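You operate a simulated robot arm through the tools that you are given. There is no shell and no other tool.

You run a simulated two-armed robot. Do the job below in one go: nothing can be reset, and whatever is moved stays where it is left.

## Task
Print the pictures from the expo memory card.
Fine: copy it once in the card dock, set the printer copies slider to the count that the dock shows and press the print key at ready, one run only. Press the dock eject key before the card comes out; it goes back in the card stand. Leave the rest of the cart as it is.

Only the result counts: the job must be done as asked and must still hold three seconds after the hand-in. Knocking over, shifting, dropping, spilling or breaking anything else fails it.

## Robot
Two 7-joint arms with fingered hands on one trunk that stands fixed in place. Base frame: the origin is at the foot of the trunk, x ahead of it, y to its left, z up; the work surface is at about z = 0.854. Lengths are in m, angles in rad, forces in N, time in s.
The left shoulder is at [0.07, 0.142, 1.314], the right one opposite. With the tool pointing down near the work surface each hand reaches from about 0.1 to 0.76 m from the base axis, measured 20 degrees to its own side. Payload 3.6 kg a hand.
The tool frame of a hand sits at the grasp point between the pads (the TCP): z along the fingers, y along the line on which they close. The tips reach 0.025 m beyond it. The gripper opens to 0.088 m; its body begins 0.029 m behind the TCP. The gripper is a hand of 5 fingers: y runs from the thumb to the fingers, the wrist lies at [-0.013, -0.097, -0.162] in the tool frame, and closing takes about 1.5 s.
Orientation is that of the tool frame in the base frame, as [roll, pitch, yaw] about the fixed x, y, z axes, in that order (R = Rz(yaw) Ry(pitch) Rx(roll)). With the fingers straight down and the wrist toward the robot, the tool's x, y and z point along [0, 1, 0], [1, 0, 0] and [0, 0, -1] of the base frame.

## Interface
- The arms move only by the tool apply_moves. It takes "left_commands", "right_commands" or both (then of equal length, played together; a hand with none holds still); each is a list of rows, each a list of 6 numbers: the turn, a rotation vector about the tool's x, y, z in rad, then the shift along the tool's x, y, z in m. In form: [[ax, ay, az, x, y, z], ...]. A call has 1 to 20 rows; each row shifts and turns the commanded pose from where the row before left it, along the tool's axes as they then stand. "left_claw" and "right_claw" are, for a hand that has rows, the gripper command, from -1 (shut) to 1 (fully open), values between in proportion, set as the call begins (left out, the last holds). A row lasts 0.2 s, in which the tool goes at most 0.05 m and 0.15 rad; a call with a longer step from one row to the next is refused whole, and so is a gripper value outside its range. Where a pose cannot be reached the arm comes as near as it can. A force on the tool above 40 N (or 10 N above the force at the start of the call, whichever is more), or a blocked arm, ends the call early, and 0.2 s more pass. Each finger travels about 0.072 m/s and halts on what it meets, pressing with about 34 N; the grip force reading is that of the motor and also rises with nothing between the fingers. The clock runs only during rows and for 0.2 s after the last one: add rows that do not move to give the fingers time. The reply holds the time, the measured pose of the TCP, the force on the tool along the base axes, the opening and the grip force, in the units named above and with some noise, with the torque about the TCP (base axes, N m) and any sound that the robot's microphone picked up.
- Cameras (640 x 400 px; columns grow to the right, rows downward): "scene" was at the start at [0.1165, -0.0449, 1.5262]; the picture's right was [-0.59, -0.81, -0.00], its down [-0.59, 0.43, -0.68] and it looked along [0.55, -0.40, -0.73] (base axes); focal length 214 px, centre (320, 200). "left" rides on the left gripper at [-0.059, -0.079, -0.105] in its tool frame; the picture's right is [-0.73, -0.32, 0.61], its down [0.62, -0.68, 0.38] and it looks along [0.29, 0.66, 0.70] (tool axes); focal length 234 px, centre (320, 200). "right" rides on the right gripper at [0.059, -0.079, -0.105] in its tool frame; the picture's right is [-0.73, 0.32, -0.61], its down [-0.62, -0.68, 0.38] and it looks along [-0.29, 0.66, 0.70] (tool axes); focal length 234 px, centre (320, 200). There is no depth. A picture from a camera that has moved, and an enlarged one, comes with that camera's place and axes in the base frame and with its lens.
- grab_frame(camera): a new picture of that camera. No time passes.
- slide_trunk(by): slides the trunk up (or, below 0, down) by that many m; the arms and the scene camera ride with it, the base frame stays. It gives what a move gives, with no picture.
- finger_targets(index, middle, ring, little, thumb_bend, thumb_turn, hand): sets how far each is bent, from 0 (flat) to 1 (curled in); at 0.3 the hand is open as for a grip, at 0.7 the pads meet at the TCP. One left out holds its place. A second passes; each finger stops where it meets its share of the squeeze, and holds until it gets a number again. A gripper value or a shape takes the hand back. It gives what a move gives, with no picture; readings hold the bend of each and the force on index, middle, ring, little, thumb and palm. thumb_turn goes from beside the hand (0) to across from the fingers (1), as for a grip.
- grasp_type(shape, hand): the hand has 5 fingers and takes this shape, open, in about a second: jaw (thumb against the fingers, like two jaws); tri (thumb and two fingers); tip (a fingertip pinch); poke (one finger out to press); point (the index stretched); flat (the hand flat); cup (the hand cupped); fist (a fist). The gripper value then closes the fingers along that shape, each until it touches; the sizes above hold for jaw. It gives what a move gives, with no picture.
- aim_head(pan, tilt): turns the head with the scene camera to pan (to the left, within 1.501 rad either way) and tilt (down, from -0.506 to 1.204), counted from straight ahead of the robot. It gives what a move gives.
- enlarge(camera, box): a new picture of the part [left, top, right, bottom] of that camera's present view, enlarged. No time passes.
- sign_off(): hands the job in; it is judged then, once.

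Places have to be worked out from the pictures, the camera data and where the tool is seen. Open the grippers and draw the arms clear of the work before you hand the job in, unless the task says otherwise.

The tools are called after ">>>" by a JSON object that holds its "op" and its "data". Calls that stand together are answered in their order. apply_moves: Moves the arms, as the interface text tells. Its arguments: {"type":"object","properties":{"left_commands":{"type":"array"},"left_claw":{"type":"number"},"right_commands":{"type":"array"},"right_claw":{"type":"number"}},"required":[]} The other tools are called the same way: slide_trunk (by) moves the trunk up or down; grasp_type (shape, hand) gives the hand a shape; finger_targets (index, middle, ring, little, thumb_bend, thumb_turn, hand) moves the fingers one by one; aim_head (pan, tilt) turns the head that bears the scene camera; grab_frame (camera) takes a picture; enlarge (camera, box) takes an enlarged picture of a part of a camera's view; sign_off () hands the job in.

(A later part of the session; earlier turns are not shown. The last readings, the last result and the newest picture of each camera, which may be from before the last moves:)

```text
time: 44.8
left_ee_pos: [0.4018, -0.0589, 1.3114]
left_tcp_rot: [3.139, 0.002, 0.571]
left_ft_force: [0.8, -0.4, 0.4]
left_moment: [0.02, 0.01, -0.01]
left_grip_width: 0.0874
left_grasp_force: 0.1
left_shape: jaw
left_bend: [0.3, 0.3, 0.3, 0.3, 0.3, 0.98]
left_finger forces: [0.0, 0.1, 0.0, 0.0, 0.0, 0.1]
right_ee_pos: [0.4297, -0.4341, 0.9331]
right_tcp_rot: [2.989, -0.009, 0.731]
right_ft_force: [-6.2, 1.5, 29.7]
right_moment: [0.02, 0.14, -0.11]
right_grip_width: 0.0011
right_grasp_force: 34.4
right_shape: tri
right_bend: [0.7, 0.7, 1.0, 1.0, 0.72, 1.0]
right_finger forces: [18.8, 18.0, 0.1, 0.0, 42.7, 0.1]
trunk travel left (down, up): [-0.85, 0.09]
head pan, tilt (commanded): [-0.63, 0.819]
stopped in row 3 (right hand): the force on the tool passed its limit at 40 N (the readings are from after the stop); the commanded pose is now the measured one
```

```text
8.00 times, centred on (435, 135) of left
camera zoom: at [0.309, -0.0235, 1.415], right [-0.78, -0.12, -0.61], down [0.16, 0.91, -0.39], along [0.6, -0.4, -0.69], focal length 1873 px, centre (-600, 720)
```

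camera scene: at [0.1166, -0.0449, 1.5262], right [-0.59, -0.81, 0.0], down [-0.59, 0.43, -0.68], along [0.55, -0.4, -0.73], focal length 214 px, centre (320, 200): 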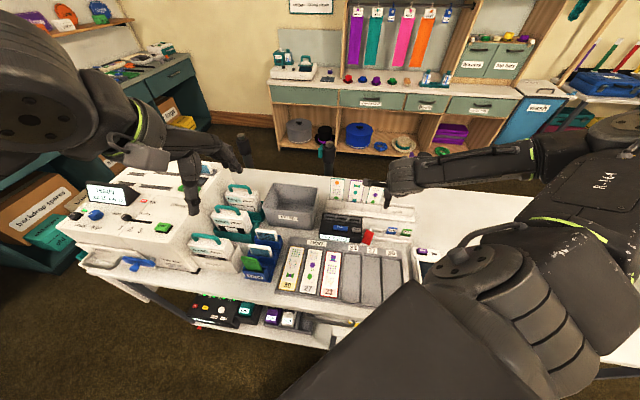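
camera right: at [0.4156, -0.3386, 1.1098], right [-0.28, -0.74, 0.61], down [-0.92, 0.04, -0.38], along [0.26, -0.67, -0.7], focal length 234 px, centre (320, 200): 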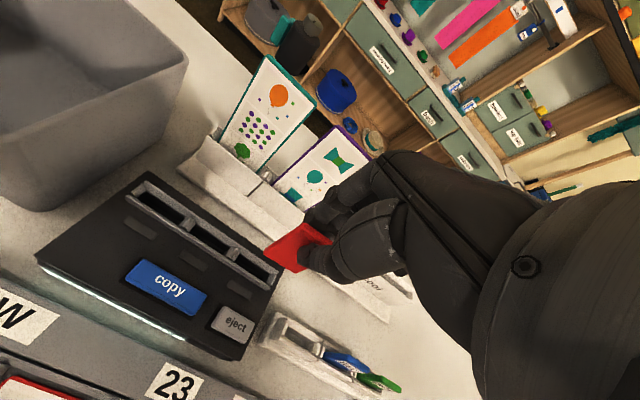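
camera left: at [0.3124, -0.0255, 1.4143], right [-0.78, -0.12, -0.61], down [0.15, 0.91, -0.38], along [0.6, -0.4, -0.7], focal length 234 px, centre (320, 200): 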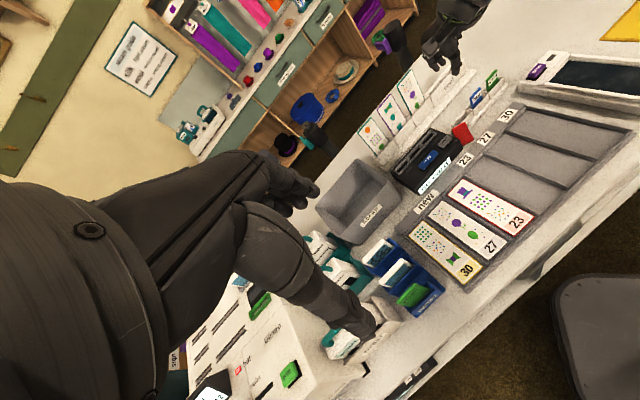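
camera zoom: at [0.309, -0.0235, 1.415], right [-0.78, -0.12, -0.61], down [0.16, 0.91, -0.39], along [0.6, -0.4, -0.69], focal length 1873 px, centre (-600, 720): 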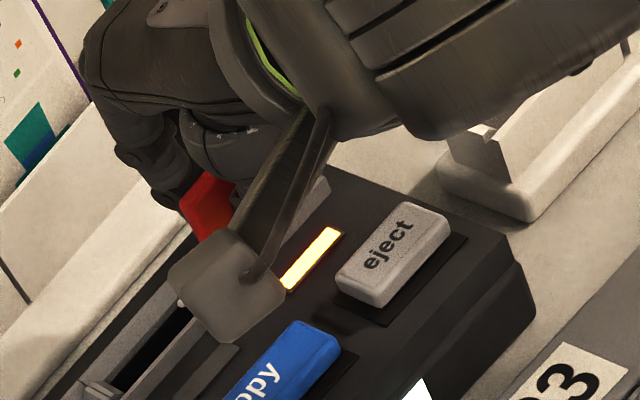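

The force rose to the limit: the card has bottomed in the bay (lamp still lit). I ease up 1.5 mm to relieve the load, then open the fingers a little to release it.

>>> {"op": "apply_moves", "data": {"right_commands": [[0, 0, 0, 0, 0.0002, -0.0015], [0, 0, 0, 0, 0, 0]]}}

>>> {"op": "apply_moves", "data": {"right_commands": [[0, 0, 0, 0, 0, 0], [0, 0, 0, 0, 0, 0], [0, 0, 0, 0, 0, 0], [0, 0, 0, 0, 0, 0]], "right_claw": -0.5}}

>>> {"op": "enlarge", "data": {"camera": "right", "box": [240, 190, 380, 295]}}

>>> {"op": "enlarge", "data": {"camera": "left", "box": [405, 110, 465, 160]}}

```text
time: 45.4
left_ee_pos: [0.4011, -0.0585, 1.312]
left_tcp_rot: [3.137, 0.001, 0.572]
left_ft_force: [-0.8, 0.1, -0.4]
left_moment: [-0.03, -0.03, -0.01]
left_grip_width: 0.0875
left_grasp_force: 0.1
left_shape: jaw
left_bend: [0.3, 0.3, 0.3, 0.3, 0.3, 0.98]
left_finger forces: [0.0, 0.1, 0.0, 0.0, 0.0, 0.0]
right_ee_pos: [0.4288, -0.4332, 0.9326]
right_tcp_rot: [2.992, -0.007, 0.731]
right_ft_force: [0.1, -1.8, 25.7]
right_moment: [-0.16, -0.09, -0.07]
right_grip_width: 0.0009
right_grasp_force: 34.0
right_shape: tri
right_bend: [0.7, 0.7, 1.0, 1.0, 0.72, 1.0]
right_finger forces: [20.2, 20.5, 0.0, 0.0, 37.6, 0.1]
trunk travel left (down, up): [-0.85, 0.09]
head pan, tilt (commanded): [-0.63, 0.819]
```

```text
time: 46.4
left_ee_pos: [0.4048, -0.0622, 1.3094]
left_tcp_rot: [3.139, 0.0, 0.573]
left_ft_force: [0.3, -0.3, 0.8]
left_moment: [0.01, -0.02, 0.0]
left_grip_width: 0.0874
left_grasp_force: 0.1
left_shape: jaw
left_bend: [0.3, 0.3, 0.3, 0.3, 0.3, 0.98]
left_finger forces: [0.0, 0.0, 0.1, 0.0, 0.1, 0.1]
right_ee_pos: [0.4294, -0.4346, 0.9295]
right_tcp_rot: [2.998, -0.003, 0.73]
right_ft_force: [-0.7, -1.1, 0.1]
right_moment: [-0.03, -0.03, 0.0]
right_grip_width: 0.0218
right_grasp_force: 0.0
right_shape: tri
right_bend: [0.74, 0.56, 0.99, 0.99, 0.74, 1.0]
right_finger forces: [0.0, 0.0, 0.0, 0.0, 0.0, 0.1]
trunk travel left (down, up): [-0.85, 0.09]
head pan, tilt (commanded): [-0.63, 0.819]
```

```text
3.81 times, centred on (310, 242) of right
camera zoom: at [0.4122, -0.3268, 1.0219], right [-0.39, -0.66, 0.64], down [-0.88, 0.05, -0.48], along [0.29, -0.75, -0.6], focal length 892 px, centre (358, 38)
```

zoom: 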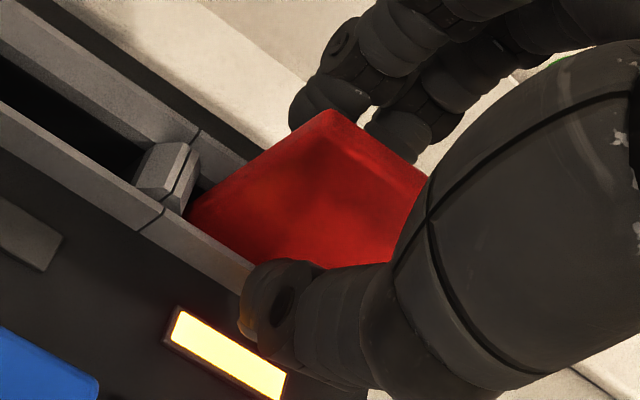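

```text
8.00 times, centred on (435, 135) of left
camera zoom: at [0.3128, -0.0257, 1.4141], right [-0.79, -0.12, -0.61], down [0.15, 0.91, -0.38], along [0.6, -0.4, -0.7], focal length 1873 px, centre (-600, 720)
```

zoom: 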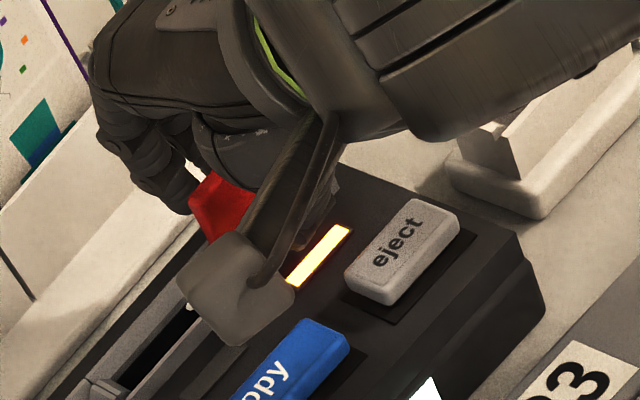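

The card stands in the bay, released, lamp lit. I open slightly more and withdraw the hand straight up.

>>> {"op": "apply_moves", "data": {"right_commands": [[0, 0, 0, 0, 0, 0], [0, 0, 0, 0, 0, 0], [0, 0, 0, 0, 0.0014, -0.0099], [0, 0, 0, 0, 0.0014, -0.0099], [0, 0, 0, 0, 0.0021, -0.0149], [0, 0, 0, 0, 0.0028, -0.0198], [0, 0, 0, 0, 0.0028, -0.0198], [0, 0, 0, 0, 0.0028, -0.0198], [0, 0, 0, 0, 0.0028, -0.0198]], "right_claw": -0.3}}

>>> {"op": "grab_frame", "data": {"camera": "right"}}

>>> {"op": "enlarge", "data": {"camera": "scene", "box": [300, 180, 420, 260]}}

>>> {"op": "enlarge", "data": {"camera": "left", "box": [390, 100, 490, 180]}}

```text
time: 48.4
left_ee_pos: [0.4054, -0.0601, 1.3105]
left_tcp_rot: [3.141, 0.0, 0.572]
left_ft_force: [0.0, 0.4, -0.3]
left_moment: [0.02, 0.01, -0.01]
left_grip_width: 0.0875
left_grasp_force: 0.1
left_shape: jaw
left_bend: [0.3, 0.3, 0.3, 0.3, 0.3, 0.98]
left_finger forces: [0.0, 0.1, 0.1, 0.0, 0.0, 0.0]
right_ee_pos: [0.4299, -0.4354, 1.046]
right_tcp_rot: [2.998, -0.005, 0.73]
right_ft_force: [-0.5, -0.9, -0.1]
right_moment: [0.02, -0.02, 0.0]
right_grip_width: 0.0307
right_grasp_force: 0.1
right_shape: tri
right_bend: [0.74, 0.51, 0.99, 0.99, 0.73, 1.0]
right_finger forces: [0.1, 0.0, 0.0, 0.1, 0.0, 0.0]
trunk travel left (down, up): [-0.85, 0.09]
head pan, tilt (commanded): [-0.63, 0.819]
```

```text
taken
camera right: at [0.4117, -0.3263, 1.1382], right [-0.39, -0.66, 0.64], down [-0.88, 0.05, -0.48], along [0.29, -0.75, -0.6], focal length 234 px, centre (320, 200)
```

right: 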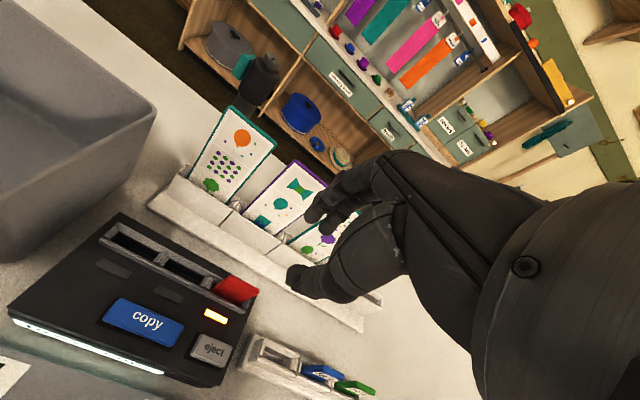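

```text
5.00 times, centred on (360, 220) of scene
camera zoom: at [0.1165, -0.0445, 1.5261], right [-0.59, -0.81, 0.0], down [-0.59, 0.43, -0.68], along [0.55, -0.4, -0.73], focal length 1072 px, centre (120, 100)
```

zoom: 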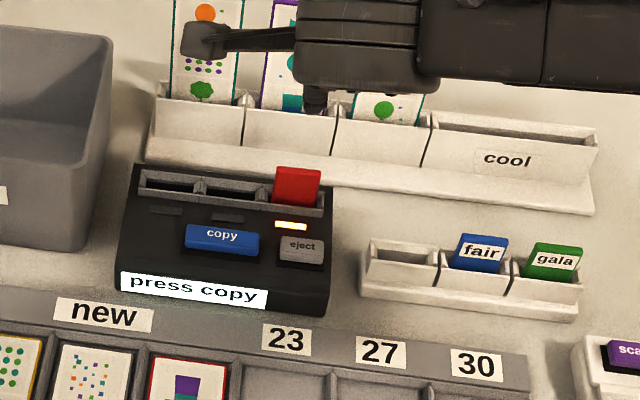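

```text
5.00 times, centred on (440, 140) of left
camera zoom: at [0.3124, -0.0252, 1.4143], right [-0.78, -0.12, -0.61], down [0.15, 0.91, -0.38], along [0.6, -0.4, -0.7], focal length 1171 px, centre (-280, 500)
```

zoom: 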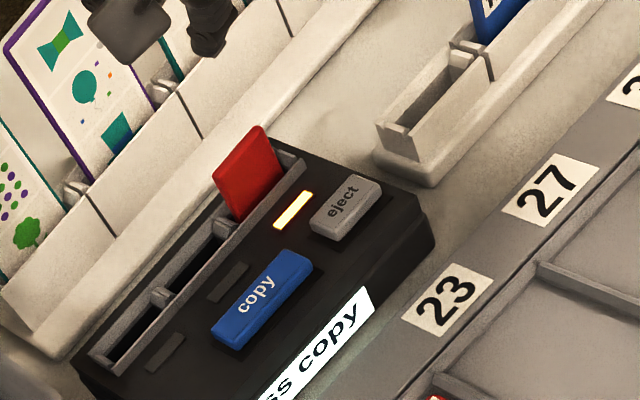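

The dock now reads "press copy". I straighten the hand, move it up and over the copy key (about (0.440, -0.370, 0.90)) and form the poke shape high above to see the finger layout.

>>> {"op": "apply_moves", "data": {"right_commands": [[0, 0, 0, 0, 0.0028, -0.0198], [0, 0, 0, 0, 0.0028, -0.0198], [0.07, 0, -0.0275, 0, 0, 0], [0.07, 0, -0.0275, 0, 0, 0], [0, 0, 0, 0.0134, -0.01, 0], [0, 0, 0, 0.0134, -0.01, 0], [0, 0, 0, 0.0134, -0.01, 0], [0, 0, 0, 0.0134, -0.01, 0], [0, 0, 0, 0, 0, 0]]}}

>>> {"op": "grasp_type", "data": {"hand": "right", "shape": "poke"}}

>>> {"op": "grab_frame", "data": {"camera": "right"}}

>>> {"op": "enlarge", "data": {"camera": "scene", "box": [280, 120, 440, 250]}}

>>> {"op": "enlarge", "data": {"camera": "left", "box": [360, 40, 520, 180]}}

```text
time: 50.4
left_ee_pos: [0.405, -0.0617, 1.3102]
left_tcp_rot: [3.14, -0.001, 0.573]
left_ft_force: [0.3, -0.3, -0.5]
left_moment: [0.0, 0.03, -0.04]
left_grip_width: 0.0879
left_grasp_force: 0.0
left_shape: jaw
left_bend: [0.3, 0.3, 0.3, 0.3, 0.3, 0.98]
left_finger forces: [0.0, 0.0, 0.0, 0.1, 0.0, 0.0]
right_ee_pos: [0.4396, -0.3724, 1.0805]
right_tcp_rot: [3.14, -0.002, 0.783]
right_ft_force: [0.7, 0.5, -0.5]
right_moment: [0.04, -0.03, 0.01]
right_grip_width: 0.0303
right_grasp_force: 0.1
right_shape: tri
right_bend: [0.74, 0.51, 0.99, 0.99, 0.73, 1.0]
right_finger forces: [0.0, 0.0, 0.1, 0.0, 0.1, 0.0]
right hand out of reach, approached as far as the arm can: row 7
trunk travel left (down, up): [-0.85, 0.09]
head pan, tilt (commanded): [-0.63, 0.819]
```

```text
time: 51.2
left_ee_pos: [0.4059, -0.0613, 1.3104]
left_tcp_rot: [3.14, 0.0, 0.574]
left_ft_force: [-0.7, 0.3, -0.6]
left_moment: [0.0, -0.01, -0.01]
left_grip_width: 0.0873
left_grasp_force: 0.2
left_shape: jaw
left_bend: [0.3, 0.3, 0.3, 0.3, 0.3, 0.98]
left_finger forces: [0.0, 0.0, 0.0, 0.0, 0.0, 0.0]
right_ee_pos: [0.4391, -0.3722, 1.0804]
right_tcp_rot: [3.137, 0.0, 0.786]
right_ft_force: [0.6, -0.1, -0.6]
right_moment: [0.02, -0.01, 0.01]
right_grip_width: 0.0001
right_grasp_force: 0.1
right_shape: poke
right_bend: [0.7, 0.7, 0.99, 0.99, 1.0, 1.0]
right_finger forces: [0.0, 0.0, 0.1, 0.1, 0.0, 0.0]
trunk travel left (down, up): [-0.85, 0.09]
head pan, tilt (commanded): [-0.63, 0.819]
```

```text
taken
camera right: at [0.4254, -0.2745, 1.1854], right [-0.29, -0.74, 0.61], down [-0.92, 0.04, -0.39], along [0.26, -0.67, -0.69], focal length 234 px, centre (320, 200)
```

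right: 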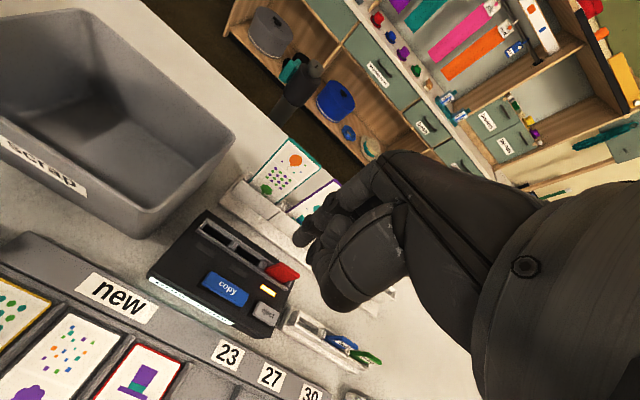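

```text
3.08 times, centred on (360, 185) of scene
camera zoom: at [0.1167, -0.0448, 1.5262], right [-0.59, -0.81, 0.0], down [-0.59, 0.43, -0.68], along [0.55, -0.4, -0.73], focal length 660 px, centre (197, 246)
```

zoom: 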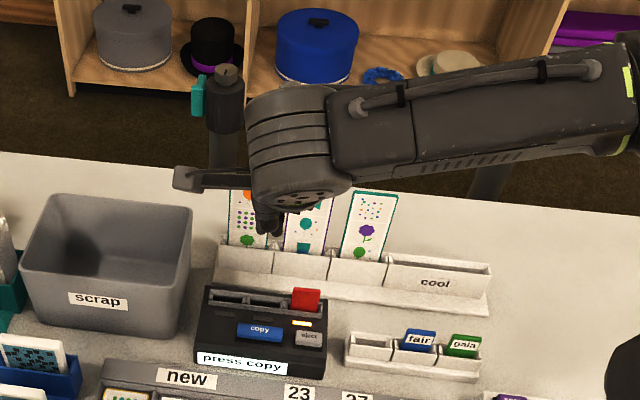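

```text
2.86 times, centred on (440, 110) of left
camera zoom: at [0.3126, -0.0254, 1.4143], right [-0.78, -0.12, -0.61], down [0.15, 0.91, -0.38], along [0.6, -0.4, -0.7], focal length 669 px, centre (-23, 457)
```

zoom: 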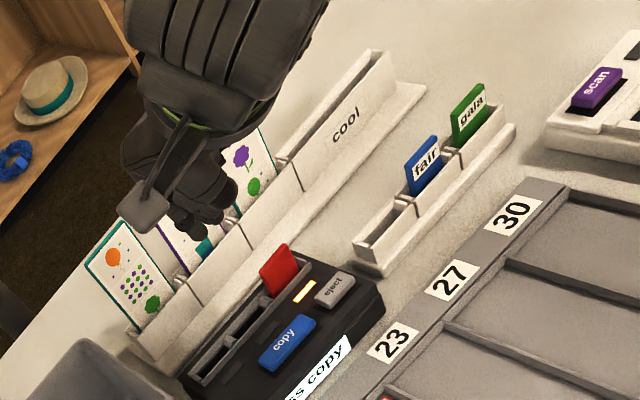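

In this shape index and middle point straight down with tips about 26 mm below the TCP. I lower over the left part of the copy key (away from the card) to about 35 mm above it and verify.

>>> {"op": "apply_moves", "data": {"right_commands": [[0, 0, 0, 0.0066, -0.008, 0], [0, 0, 0, 0, 0, 0.03], [0, 0, 0, 0, 0, 0.03], [0, 0, 0, 0, 0, 0.03], [0, 0, 0, 0, 0, 0.03], [0, 0, 0, 0, 0, 0]]}}

>>> {"op": "grab_frame", "data": {"camera": "right"}}

>>> {"op": "enlarge", "data": {"camera": "scene", "box": [300, 180, 400, 250]}}

>>> {"op": "enlarge", "data": {"camera": "left", "box": [380, 90, 480, 180]}}

```text
time: 52.6
left_ee_pos: [0.4043, -0.0619, 1.3104]
left_tcp_rot: [3.139, 0.0, 0.572]
left_ft_force: [0.5, 0.9, 0.4]
left_moment: [0.03, 0.03, 0.02]
left_grip_width: 0.0877
left_grasp_force: 0.0
left_shape: jaw
left_bend: [0.3, 0.3, 0.3, 0.3, 0.3, 0.98]
left_finger forces: [0.0, 0.1, 0.0, 0.1, 0.1, 0.1]
right_ee_pos: [0.4394, -0.3632, 0.9631]
right_tcp_rot: [3.136, -0.002, 0.785]
right_ft_force: [0.3, 0.4, -0.1]
right_moment: [-0.02, 0.0, -0.01]
right_grip_width: 0.0001
right_grasp_force: 0.0
right_shape: poke
right_bend: [0.7, 0.7, 0.99, 0.99, 1.0, 1.0]
right_finger forces: [0.0, 0.0, 0.0, 0.1, 0.1, 0.0]
trunk travel left (down, up): [-0.85, 0.09]
head pan, tilt (commanded): [-0.63, 0.819]
```

```text
taken
camera right: at [0.4243, -0.2655, 1.0664], right [-0.29, -0.74, 0.61], down [-0.92, 0.04, -0.39], along [0.26, -0.67, -0.69], focal length 234 px, centre (320, 200)
```

right: 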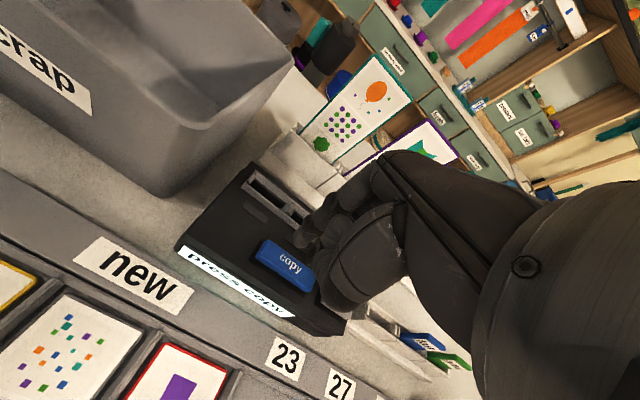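

```text
5.71 times, centred on (350, 215) of scene
camera zoom: at [0.1164, -0.0449, 1.5262], right [-0.59, -0.81, 0.0], down [-0.59, 0.43, -0.68], along [0.55, -0.4, -0.73], focal length 1226 px, centre (149, 114)
```

zoom: 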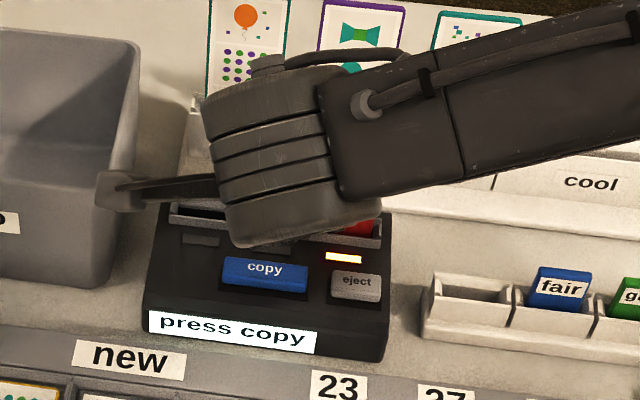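

```text
4.44 times, centred on (430, 135) of left
camera zoom: at [0.3123, -0.0256, 1.4144], right [-0.78, -0.12, -0.61], down [0.15, 0.91, -0.38], along [0.6, -0.4, -0.7], focal length 1041 px, centre (-169, 489)
```

zoom: 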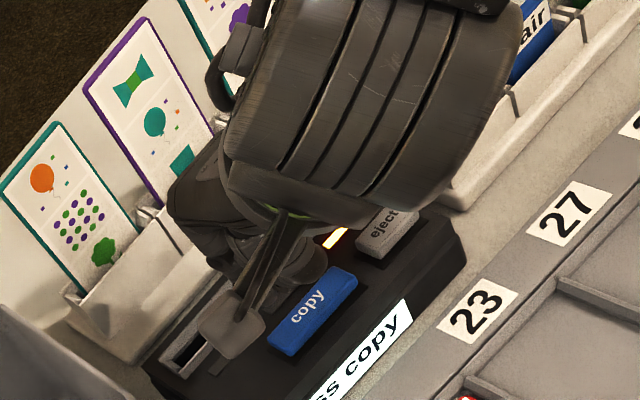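

I enlarge the wrist view to check the tip against the copy key and the clearance of the curled fingers to the card.

>>> {"op": "enlarge", "data": {"camera": "right", "box": [230, 150, 430, 330]}}

>>> {"op": "enlarge", "data": {"camera": "scene", "box": [320, 200, 380, 245]}}

>>> {"op": "enlarge", "data": {"camera": "left", "box": [400, 125, 460, 175]}}

```text
2.22 times, centred on (330, 240) of right
camera zoom: at [0.4243, -0.2655, 1.0664], right [-0.29, -0.74, 0.61], down [-0.92, 0.04, -0.39], along [0.26, -0.67, -0.69], focal length 520 px, centre (298, 111)
```

zoom: 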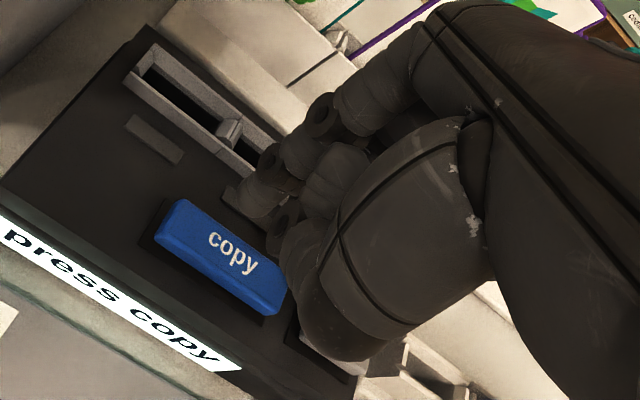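

```text
8.89 times, centred on (350, 222) of scene
camera zoom: at [0.1164, -0.0449, 1.5262], right [-0.59, -0.81, 0.0], down [-0.59, 0.43, -0.68], along [0.55, -0.4, -0.73], focal length 1906 px, centre (53, 0)
```

zoom: 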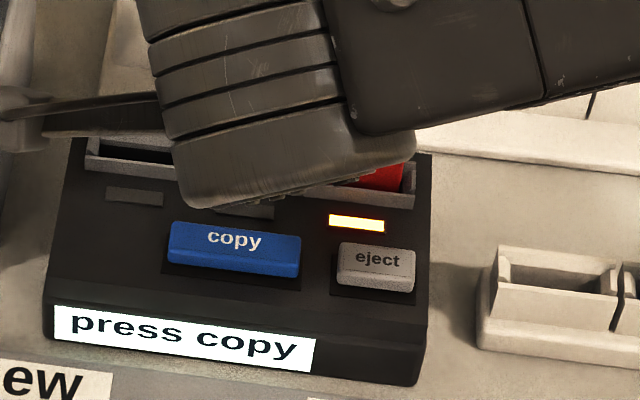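

```text
8.00 times, centred on (430, 150) of left
camera zoom: at [0.3123, -0.0256, 1.4144], right [-0.78, -0.12, -0.61], down [0.15, 0.91, -0.38], along [0.6, -0.4, -0.7], focal length 1873 px, centre (-560, 600)
```

zoom: 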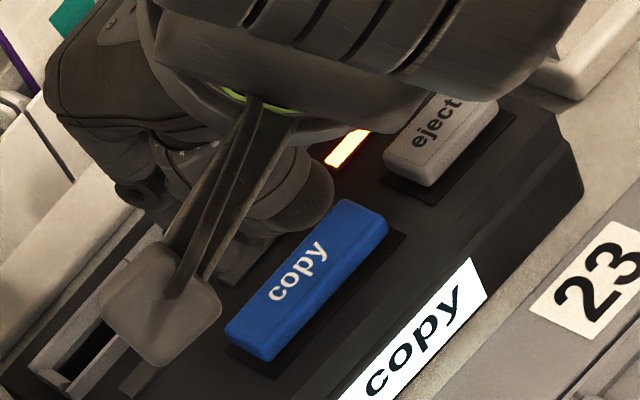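

Tips line up with the copy key's top face. I lower close above it, then press in small steps.

>>> {"op": "apply_moves", "data": {"right_commands": [[0, 0, 0, 0, 0, 0.01], [0, 0, 0, 0, 0, 0.01], [0, 0, 0, 0, 0, 0.008], [0, 0, 0, 0, 0, 0.002], [0, 0, 0, 0, 0, 0.002], [0, 0, 0, 0, 0, 0.002]]}}

>>> {"op": "enlarge", "data": {"camera": "scene", "box": [320, 200, 380, 245]}}

>>> {"op": "enlarge", "data": {"camera": "right", "box": [190, 150, 350, 300]}}

```text
time: 54.0
left_ee_pos: [0.4048, -0.0609, 1.3104]
left_tcp_rot: [3.14, 0.001, 0.572]
left_ft_force: [0.6, -0.7, 0.2]
left_moment: [0.02, 0.02, 0.02]
left_grip_width: 0.0877
left_grasp_force: 0.0
left_shape: jaw
left_bend: [0.3, 0.3, 0.3, 0.3, 0.3, 0.98]
left_finger forces: [0.0, 0.1, 0.0, 0.0, 0.0, 0.0]
right_ee_pos: [0.4386, -0.3614, 0.9311]
right_tcp_rot: [3.137, -0.002, 0.786]
right_ft_force: [0.5, -0.3, 2.1]
right_moment: [-0.05, 0.0, -0.01]
right_grip_width: 0.0001
right_grasp_force: 0.0
right_shape: poke
right_bend: [0.7, 0.7, 0.99, 0.99, 1.0, 1.0]
right_finger forces: [0.0, 1.7, 0.0, 0.0, 0.0, 0.0]
trunk travel left (down, up): [-0.85, 0.09]
head pan, tilt (commanded): [-0.63, 0.819]
heard: click
```

```text
8.89 times, centred on (350, 222) of scene
camera zoom: at [0.1163, -0.0448, 1.5262], right [-0.59, -0.81, 0.0], down [-0.59, 0.43, -0.68], along [0.55, -0.4, -0.73], focal length 1906 px, centre (53, 0)
```

zoom: 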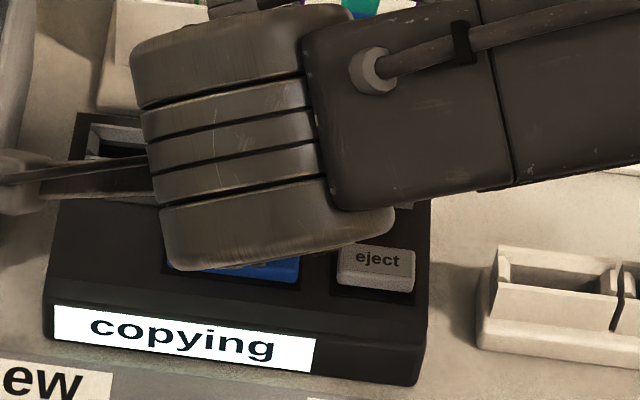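

```text
2.67 times, centred on (270, 225) of right
camera zoom: at [0.4249, -0.2646, 1.0351], right [-0.29, -0.74, 0.61], down [-0.92, 0.04, -0.39], along [0.26, -0.67, -0.69], focal length 624 px, centre (453, 133)
```

zoom: 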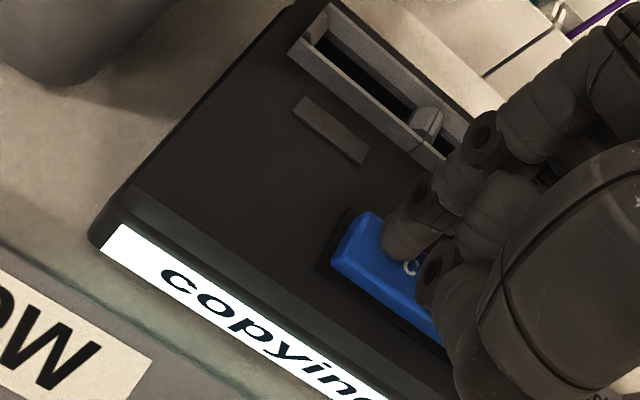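

A click was heard and the dock shows "copying" — one press done. I raise the finger straight off the key and move the hand up clear.

>>> {"op": "apply_moves", "data": {"right_commands": [[0, 0, 0, 0, 0, -0.02], [0, 0, 0, 0, 0, -0.03], [0, 0, 0, 0, 0, -0.03], [0, 0, 0, 0, 0, -0.03], [0, 0, 0, 0, 0, -0.02], [0, 0, 0, -0.02, -0.01, 0], [0, 0, 0, -0.03, -0.01, 0], [0, 0, 0, -0.03, -0.01, 0], [0, 0, 0, -0.03, -0.01, 0], [0, 0, 0, -0.03, -0.01, 0], [0, 0, 0, 0, 0, 0], [0, 0, 0, 0, 0, 0], [0, 0, 0, 0, 0, 0]]}}

>>> {"op": "grab_frame", "data": {"camera": "scene"}}

>>> {"op": "enlarge", "data": {"camera": "scene", "box": [310, 190, 420, 260]}}

```text
time: 56.9
left_ee_pos: [0.4049, -0.0604, 1.3108]
left_tcp_rot: [3.139, 0.0, 0.573]
left_ft_force: [0.8, -0.3, -0.5]
left_moment: [0.01, 0.01, -0.03]
left_grip_width: 0.0874
left_grasp_force: 0.1
left_shape: jaw
left_bend: [0.3, 0.3, 0.3, 0.3, 0.3, 0.98]
left_finger forces: [0.0, 0.0, 0.0, 0.0, 0.0, 0.1]
right_ee_pos: [0.3033, -0.4283, 1.0587]
right_tcp_rot: [3.138, -0.002, 0.786]
right_ft_force: [0.4, 0.1, -0.6]
right_moment: [-0.01, 0.02, 0.0]
right_grip_width: 0.0
right_grasp_force: 0.0
right_shape: poke
right_bend: [0.7, 0.7, 0.99, 0.99, 1.0, 1.0]
right_finger forces: [0.0, 0.1, 0.1, 0.0, 0.0, 0.1]
trunk travel left (down, up): [-0.85, 0.09]
head pan, tilt (commanded): [-0.63, 0.819]
```

```text
taken
camera scene: at [0.1157, -0.0448, 1.5262], right [-0.59, -0.81, 0.0], down [-0.59, 0.43, -0.68], along [0.55, -0.4, -0.73], focal length 214 px, centre (320, 200)
```

scene: 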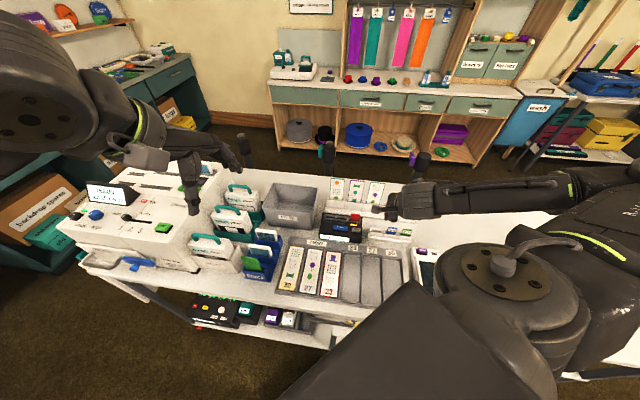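

```text
5.71 times, centred on (365, 225) of scene
camera zoom: at [0.1157, -0.0448, 1.5262], right [-0.59, -0.81, 0.0], down [-0.59, 0.43, -0.68], along [0.55, -0.4, -0.73], focal length 1226 px, centre (63, 57)
```

zoom: 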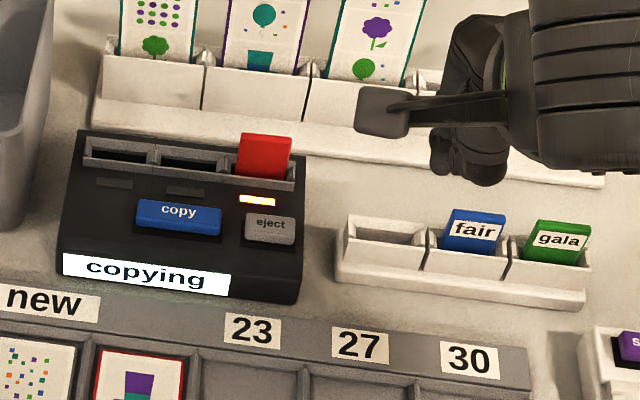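

The dock is still copying. Meanwhile I turn the left hand toward the printer to look closely at its panel (print key near (0.66, 0.10, 1.04), slider knob farther out near (0.76, 0.18)).

>>> {"op": "apply_moves", "data": {"left_commands": [[0, 0, -0.1425, 0, 0, 0], [0, 0, -0.1425, 0, 0, 0], [0, 0, -0.1425, 0, 0, 0], [0, 0, -0.1425, 0, 0, 0], [0, 0, -0.1425, 0, 0, 0], [0, 0, -0.1425, 0, 0, 0], [0, 0, -0.1425, 0, 0, 0], [0, 0, 0, 0.04, 0.024, 0], [0, 0, 0, 0.04, 0.024, 0], [0, 0, 0, 0.04, 0.024, 0], [0, 0, 0, 0.04, 0.024, 0], [0, 0, 0, 0, 0, 0]]}}

>>> {"op": "grab_frame", "data": {"camera": "left"}}

>>> {"op": "enlarge", "data": {"camera": "scene", "box": [310, 190, 420, 260]}}

>>> {"op": "grab_frame", "data": {"camera": "scene"}}

```text
time: 59.5
left_ee_pos: [0.4986, 0.0991, 1.3112]
left_tcp_rot: [3.141, 0.001, 1.569]
left_ft_force: [-0.1, -1.2, 0.2]
left_moment: [0.03, 0.01, 0.0]
left_grip_width: 0.0875
left_grasp_force: 0.1
left_shape: jaw
left_bend: [0.3, 0.3, 0.3, 0.3, 0.3, 0.98]
left_finger forces: [0.0, 0.0, 0.1, 0.0, 0.1, 0.0]
right_ee_pos: [0.3045, -0.4295, 1.0601]
right_tcp_rot: [3.139, 0.0, 0.786]
right_ft_force: [-0.3, 0.5, 0.3]
right_moment: [0.0, 0.0, -0.02]
right_grip_width: 0.0003
right_grasp_force: 0.0
right_shape: poke
right_bend: [0.7, 0.7, 0.99, 0.99, 1.0, 1.0]
right_finger forces: [0.1, 0.0, 0.1, 0.0, 0.1, 0.1]
trunk travel left (down, up): [-0.85, 0.09]
head pan, tilt (commanded): [-0.63, 0.819]
```

```text
taken
camera left: at [0.4193, 0.0415, 1.4156], right [-0.32, -0.73, -0.61], down [-0.68, 0.62, -0.38], along [0.66, 0.29, -0.7], focal length 234 px, centre (320, 200)
```

left: 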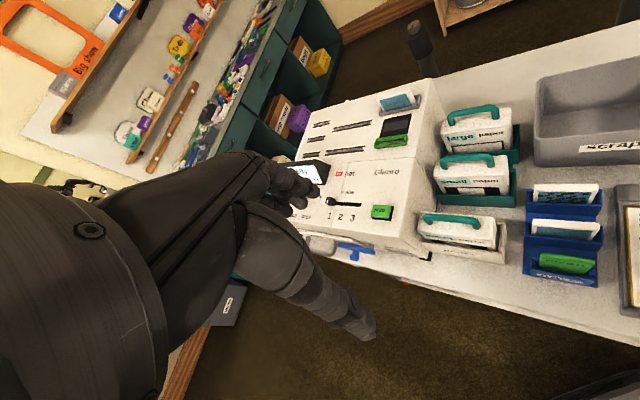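

```text
5.71 times, centred on (365, 225) of scene
camera zoom: at [0.1166, -0.0451, 1.5262], right [-0.59, -0.81, 0.0], down [-0.59, 0.43, -0.68], along [0.55, -0.4, -0.73], focal length 1226 px, centre (63, 57)
```

zoom: 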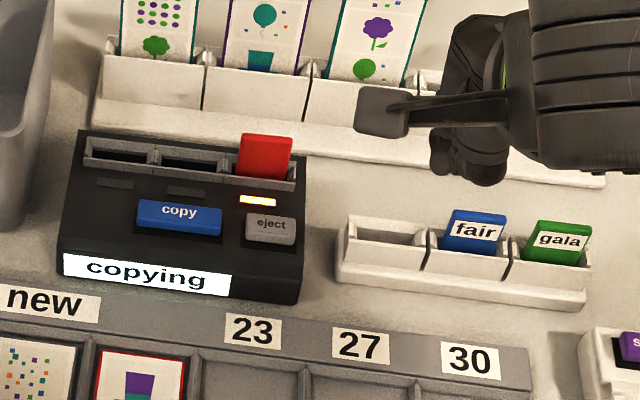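

```text
taken
camera scene: at [0.1166, -0.0451, 1.5262], right [-0.59, -0.81, 0.0], down [-0.59, 0.43, -0.68], along [0.55, -0.4, -0.73], focal length 214 px, centre (320, 200)
```

scene: 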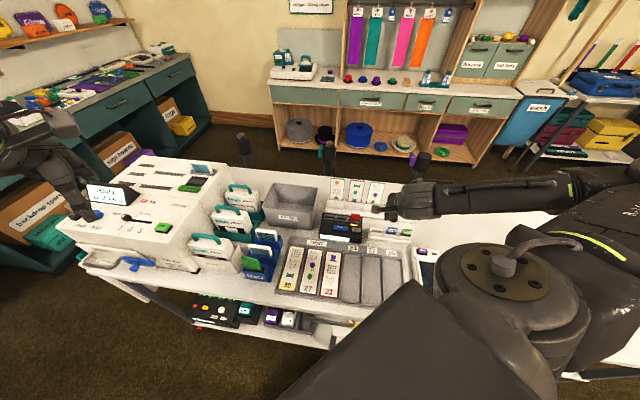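

Still copying. I enlarge the printer panel from the left camera and the scene camera.

>>> {"op": "enlarge", "data": {"camera": "left", "box": [290, 150, 420, 240]}}

>>> {"op": "enlarge", "data": {"camera": "scene", "box": [60, 150, 220, 270]}}

```text
4.44 times, centred on (355, 195) of left
camera zoom: at [0.4193, 0.0415, 1.4156], right [-0.32, -0.73, -0.61], down [-0.68, 0.62, -0.38], along [0.66, 0.29, -0.7], focal length 1041 px, centre (164, 222)
```

zoom: 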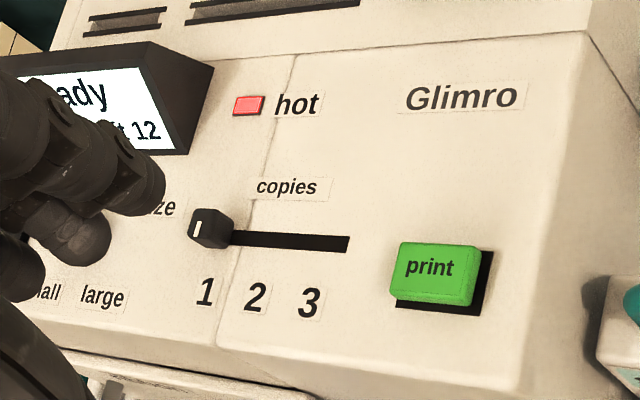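

```text
3.33 times, centred on (140, 210) of scene
camera zoom: at [0.1166, -0.0451, 1.5262], right [-0.59, -0.81, 0.0], down [-0.59, 0.43, -0.68], along [0.55, -0.4, -0.73], focal length 715 px, centre (920, 167)
```

zoom: 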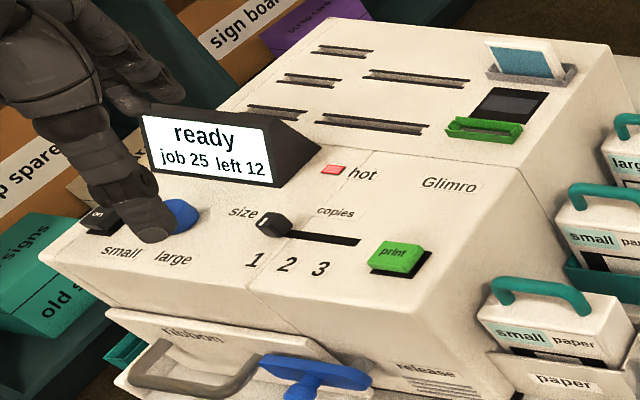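

Slider stops are about 31 mm apart (1 at the far-left end, 2 and 3 toward the print key). I check whether the copying has finished.

>>> {"op": "apply_moves", "data": {"left_commands": [[0, 0, 0, 0, 0, 0], [0, 0, 0, 0, 0, 0], [0, 0, 0, 0, 0, 0], [0, 0, 0, 0, 0, 0], [0, 0, 0, 0, 0, 0], [0, 0, 0, 0, 0, 0], [0, 0, 0, 0, 0, 0], [0, 0, 0, 0, 0, 0], [0, 0, 0, 0, 0, 0], [0, 0, 0, 0, 0, 0]]}}

>>> {"op": "enlarge", "data": {"camera": "scene", "box": [310, 190, 420, 260]}}

```text
time: 61.6
left_ee_pos: [0.4995, 0.0995, 1.3123]
left_tcp_rot: [3.141, 0.003, 1.57]
left_ft_force: [0.2, 0.5, 0.3]
left_moment: [0.0, -0.02, -0.03]
left_grip_width: 0.0877
left_grasp_force: 0.1
left_shape: jaw
left_bend: [0.3, 0.3, 0.3, 0.3, 0.3, 0.98]
left_finger forces: [0.0, 0.0, 0.0, 0.0, 0.0, 0.1]
right_ee_pos: [0.3043, -0.4294, 1.0582]
right_tcp_rot: [3.139, 0.0, 0.786]
right_ft_force: [0.1, -0.7, -0.1]
right_moment: [0.01, 0.0, -0.05]
right_grip_width: 0.0001
right_grasp_force: 0.0
right_shape: poke
right_bend: [0.7, 0.7, 0.99, 0.99, 1.0, 1.0]
right_finger forces: [0.1, 0.0, 0.0, 0.1, 0.0, 0.1]
trunk travel left (down, up): [-0.85, 0.09]
head pan, tilt (commanded): [-0.63, 0.819]
```

```text
5.71 times, centred on (365, 225) of scene
camera zoom: at [0.1166, -0.0448, 1.5262], right [-0.59, -0.81, 0.0], down [-0.59, 0.43, -0.68], along [0.55, -0.4, -0.73], focal length 1226 px, centre (63, 57)
```

zoom: 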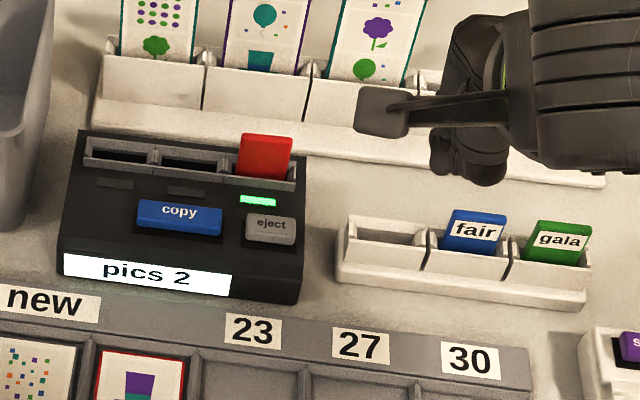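

The dock shows "pics 2", so the slider must go to 2. I set the left hand to the poke shape and look at its tip in the left camera.

>>> {"op": "grasp_type", "data": {"hand": "left", "shape": "poke"}}

>>> {"op": "grab_frame", "data": {"camera": "left"}}

>>> {"op": "aim_head", "data": {"pan": 0.0, "tilt": 0.65}}

>>> {"op": "grab_frame", "data": {"camera": "scene"}}

```text
time: 62.5
left_ee_pos: [0.4997, 0.0986, 1.31]
left_tcp_rot: [-3.141, 0.001, 1.569]
left_ft_force: [-0.1, 0.3, -1.5]
left_moment: [-0.02, -0.01, 0.01]
left_grip_width: 0.0
left_grasp_force: 0.1
left_shape: poke
left_bend: [0.7, 0.7, 0.99, 0.99, 1.0, 1.0]
left_finger forces: [0.1, 0.0, 0.0, 0.1, 0.0, 0.1]
right_ee_pos: [0.304, -0.4295, 1.061]
right_tcp_rot: [3.139, 0.0, 0.785]
right_ft_force: [-0.2, 0.4, -0.5]
right_moment: [0.03, 0.0, 0.0]
right_grip_width: 0.0001
right_grasp_force: 0.1
right_shape: poke
right_bend: [0.7, 0.7, 0.99, 0.99, 1.0, 1.0]
right_finger forces: [0.1, 0.1, 0.0, 0.0, 0.1, 0.1]
trunk travel left (down, up): [-0.85, 0.09]
head pan, tilt (commanded): [-0.63, 0.819]
```

```text
taken
camera left: at [0.4191, 0.0413, 1.4156], right [-0.32, -0.73, -0.61], down [-0.68, 0.62, -0.38], along [0.66, 0.29, -0.7], focal length 234 px, centre (320, 200)
```

left: 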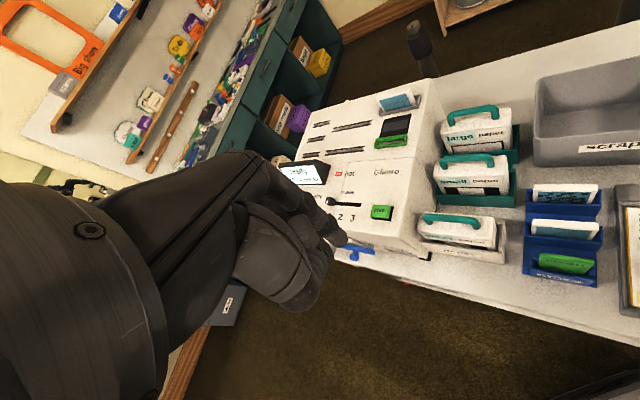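

```text
time: 63.6
left_ee_pos: [0.4985, 0.1, 1.312]
left_tcp_rot: [3.14, 0.004, 1.57]
left_ft_force: [-0.2, -0.7, 0.5]
left_moment: [0.01, 0.02, -0.02]
left_grip_width: 0.0
left_grasp_force: 0.1
left_shape: poke
left_bend: [0.7, 0.7, 0.99, 0.99, 1.0, 1.0]
left_finger forces: [0.1, 0.0, 0.1, 0.0, 0.0, 0.0]
right_ee_pos: [0.3049, -0.4292, 1.0589]
right_tcp_rot: [3.139, 0.0, 0.788]
right_ft_force: [0.7, -0.9, -0.5]
right_moment: [0.03, 0.0, -0.01]
right_grip_width: 0.0
right_grasp_force: 0.1
right_shape: poke
right_bend: [0.7, 0.7, 0.99, 0.99, 1.0, 1.0]
right_finger forces: [0.0, 0.0, 0.0, 0.0, 0.0, 0.0]
trunk travel left (down, up): [-0.85, 0.09]
head pan, tilt (commanded): [0.0, 0.649]
```

```text
taken
camera scene: at [0.1389, 0.0021, 1.5403], right [0.0, -1.0, 0.0], down [-0.6, 0.0, -0.8], along [0.8, 0.0, -0.6], focal length 214 px, centre (320, 200)
```

scene: 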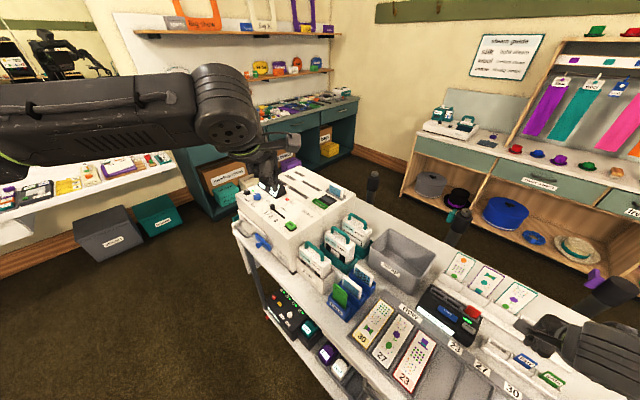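

Now the head faces the printer squarely. I enlarge the panel to triangulate the slider knob and print key with the left camera.

>>> {"op": "enlarge", "data": {"camera": "scene", "box": [235, 160, 345, 260]}}

>>> {"op": "enlarge", "data": {"camera": "left", "box": [285, 140, 425, 250]}}

```text
4.00 times, centred on (290, 210) of scene
camera zoom: at [0.1389, 0.0021, 1.5403], right [0.0, -1.0, 0.0], down [-0.6, 0.0, -0.8], along [0.8, 0.0, -0.6], focal length 858 px, centre (440, 160)
```

zoom: 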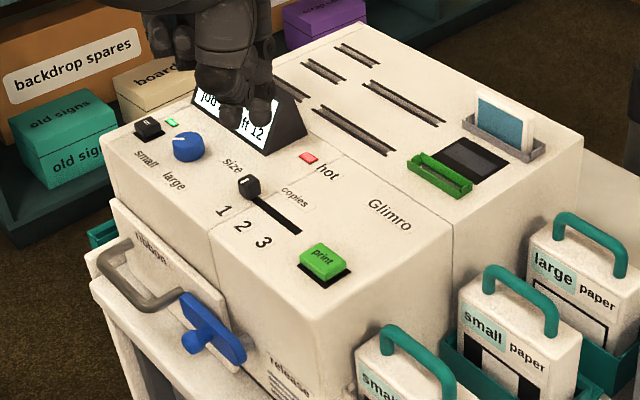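

```text
3.64 times, centred on (355, 195) of left
camera zoom: at [0.419, 0.0412, 1.4156], right [-0.32, -0.73, -0.61], down [-0.68, 0.62, -0.38], along [0.66, 0.29, -0.7], focal length 852 px, centre (193, 218)
```

zoom: 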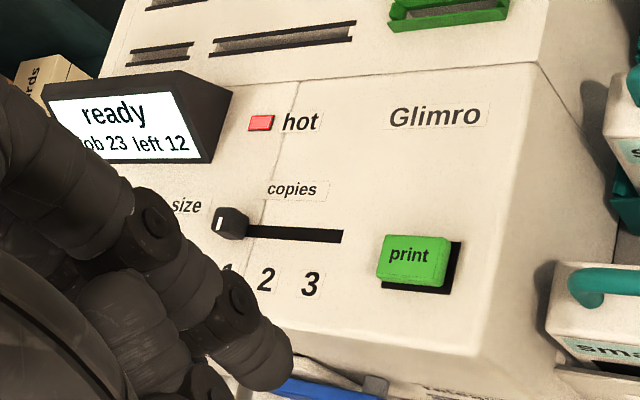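

Depth is still uncertain from these two viewpoints, so I bring the left hand closer and lower (tips stay ~14 cm above the panel) for a better parallax.

>>> {"op": "apply_moves", "data": {"left_commands": [[0, 0, 0, 0.002, 0.025, 0.025], [0, 0, 0, 0.002, 0.025, 0.025], [0, 0, 0, 0.002, 0.025, 0.025], [0, 0, 0, 0.002, 0.025, 0.025], [0, 0, 0, 0, 0, 0.01], [0, 0, 0, 0, 0, 0]]}}

>>> {"op": "grab_frame", "data": {"camera": "left"}}

>>> {"op": "enlarge", "data": {"camera": "scene", "box": [235, 150, 345, 250]}}

```text
time: 65.0
left_ee_pos: [0.6008, 0.1057, 1.2019]
left_tcp_rot: [3.14, 0.002, 1.568]
left_ft_force: [1.0, -0.3, 0.2]
left_moment: [-0.01, -0.02, 0.04]
left_grip_width: 0.0
left_grasp_force: 0.0
left_shape: poke
left_bend: [0.7, 0.7, 0.99, 0.99, 1.0, 1.0]
left_finger forces: [0.0, 0.1, 0.0, 0.1, 0.0, 0.0]
right_ee_pos: [0.3036, -0.4294, 1.059]
right_tcp_rot: [3.138, -0.002, 0.785]
right_ft_force: [-0.2, 0.7, 0.1]
right_moment: [0.02, -0.01, 0.01]
right_grip_width: 0.0
right_grasp_force: 0.1
right_shape: poke
right_bend: [0.7, 0.7, 0.99, 0.99, 1.0, 1.0]
right_finger forces: [0.0, 0.0, 0.0, 0.0, 0.1, 0.0]
trunk travel left (down, up): [-0.85, 0.09]
head pan, tilt (commanded): [0.0, 0.649]
```

```text
taken
camera left: at [0.5212, 0.0478, 1.3073], right [-0.32, -0.73, -0.61], down [-0.68, 0.62, -0.38], along [0.66, 0.29, -0.7], focal length 234 px, centre (320, 200)
```

left: 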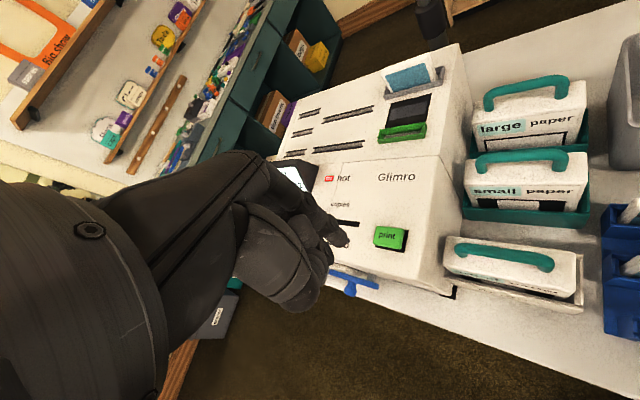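

```text
4.00 times, centred on (290, 200) of scene
camera zoom: at [0.1383, 0.0022, 1.5404], right [0.0, -1.0, 0.0], down [-0.6, 0.0, -0.8], along [0.8, 0.0, -0.6], focal length 858 px, centre (440, 200)
```

zoom: 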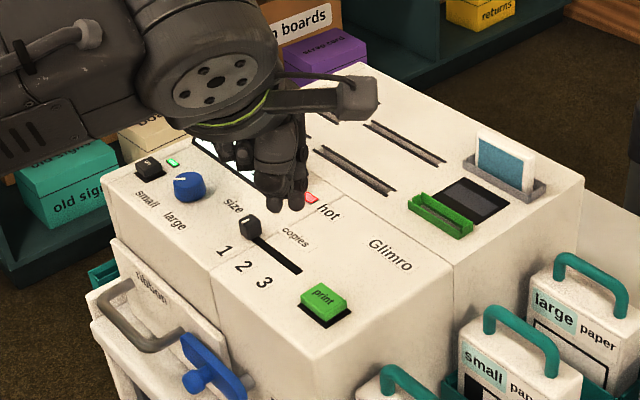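

Print key works out at about (0.657, 0.099, 1.036) and the slider knob at about (0.761, 0.180, 1.035). I move the left fingertip over the far-left side of the knob, staying 4 cm above the panel, and check.

>>> {"op": "apply_moves", "data": {"left_commands": [[0, 0, 0, 0.0192, 0.035, 0], [0, 0, 0, 0.0192, 0.035, 0], [0, 0, 0, 0.0192, 0.035, 0], [0, 0, 0, 0.0192, 0.035, 0], [0, 0, 0, 0.0192, 0.034, 0], [0, 0, 0, 0, 0, 0.03], [0, 0, 0, 0, 0, 0.03], [0, 0, 0, 0, 0, 0.03], [0, 0, 0, 0, 0, 0]]}}

>>> {"op": "grab_frame", "data": {"camera": "left"}}

>>> {"op": "enlarge", "data": {"camera": "scene", "box": [240, 150, 340, 240]}}

```text
time: 67.0
left_ee_pos: [0.7646, 0.2033, 1.1082]
left_tcp_rot: [-3.141, 0.0, 1.568]
left_ft_force: [-0.2, -0.2, -1.1]
left_moment: [-0.03, 0.03, -0.04]
left_grip_width: 0.0001
left_grasp_force: 0.0
left_shape: poke
left_bend: [0.7, 0.7, 0.99, 0.99, 1.0, 1.0]
left_finger forces: [0.0, 0.1, 0.0, 0.1, 0.1, 0.0]
left hand out of reach, approached as far as the arm can: row 5
right_ee_pos: [0.3037, -0.4295, 1.0588]
right_tcp_rot: [3.137, -0.001, 0.783]
right_ft_force: [0.6, 0.5, -0.5]
right_moment: [0.02, -0.04, 0.0]
right_grip_width: 0.0002
right_grasp_force: 0.1
right_shape: poke
right_bend: [0.7, 0.7, 0.99, 0.99, 1.0, 1.0]
right_finger forces: [0.0, 0.0, 0.0, 0.0, 0.1, 0.0]
trunk travel left (down, up): [-0.85, 0.09]
head pan, tilt (commanded): [0.0, 0.649]
```

```text
taken
camera left: at [0.6857, 0.1462, 1.2128], right [-0.32, -0.73, -0.61], down [-0.68, 0.62, -0.38], along [0.66, 0.29, -0.7], focal length 234 px, centre (320, 200)
```

left: 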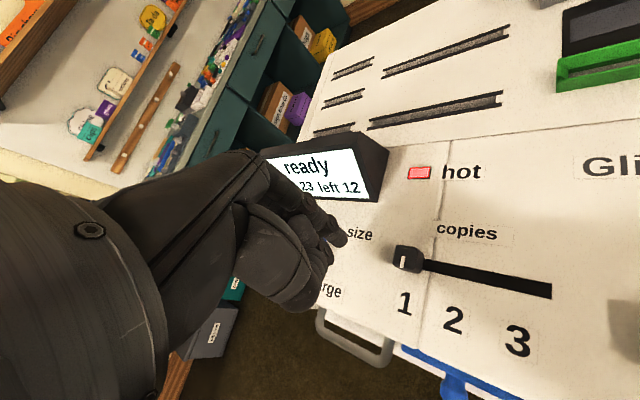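

```text
4.44 times, centred on (290, 195) of scene
camera zoom: at [0.1387, 0.003, 1.5404], right [0.0, -1.0, 0.0], down [-0.6, 0.0, -0.8], along [0.8, 0.0, -0.6], focal length 953 px, centre (453, 222)
```

zoom: 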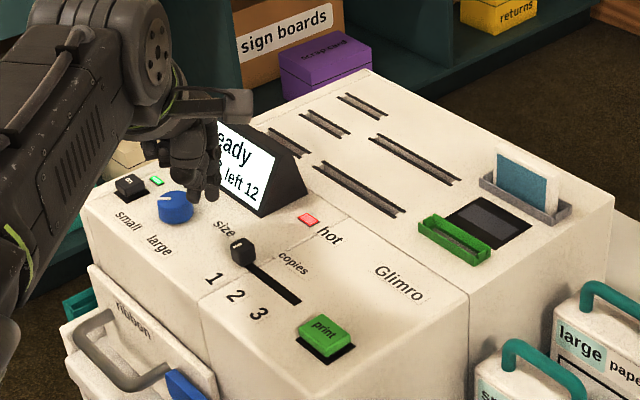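

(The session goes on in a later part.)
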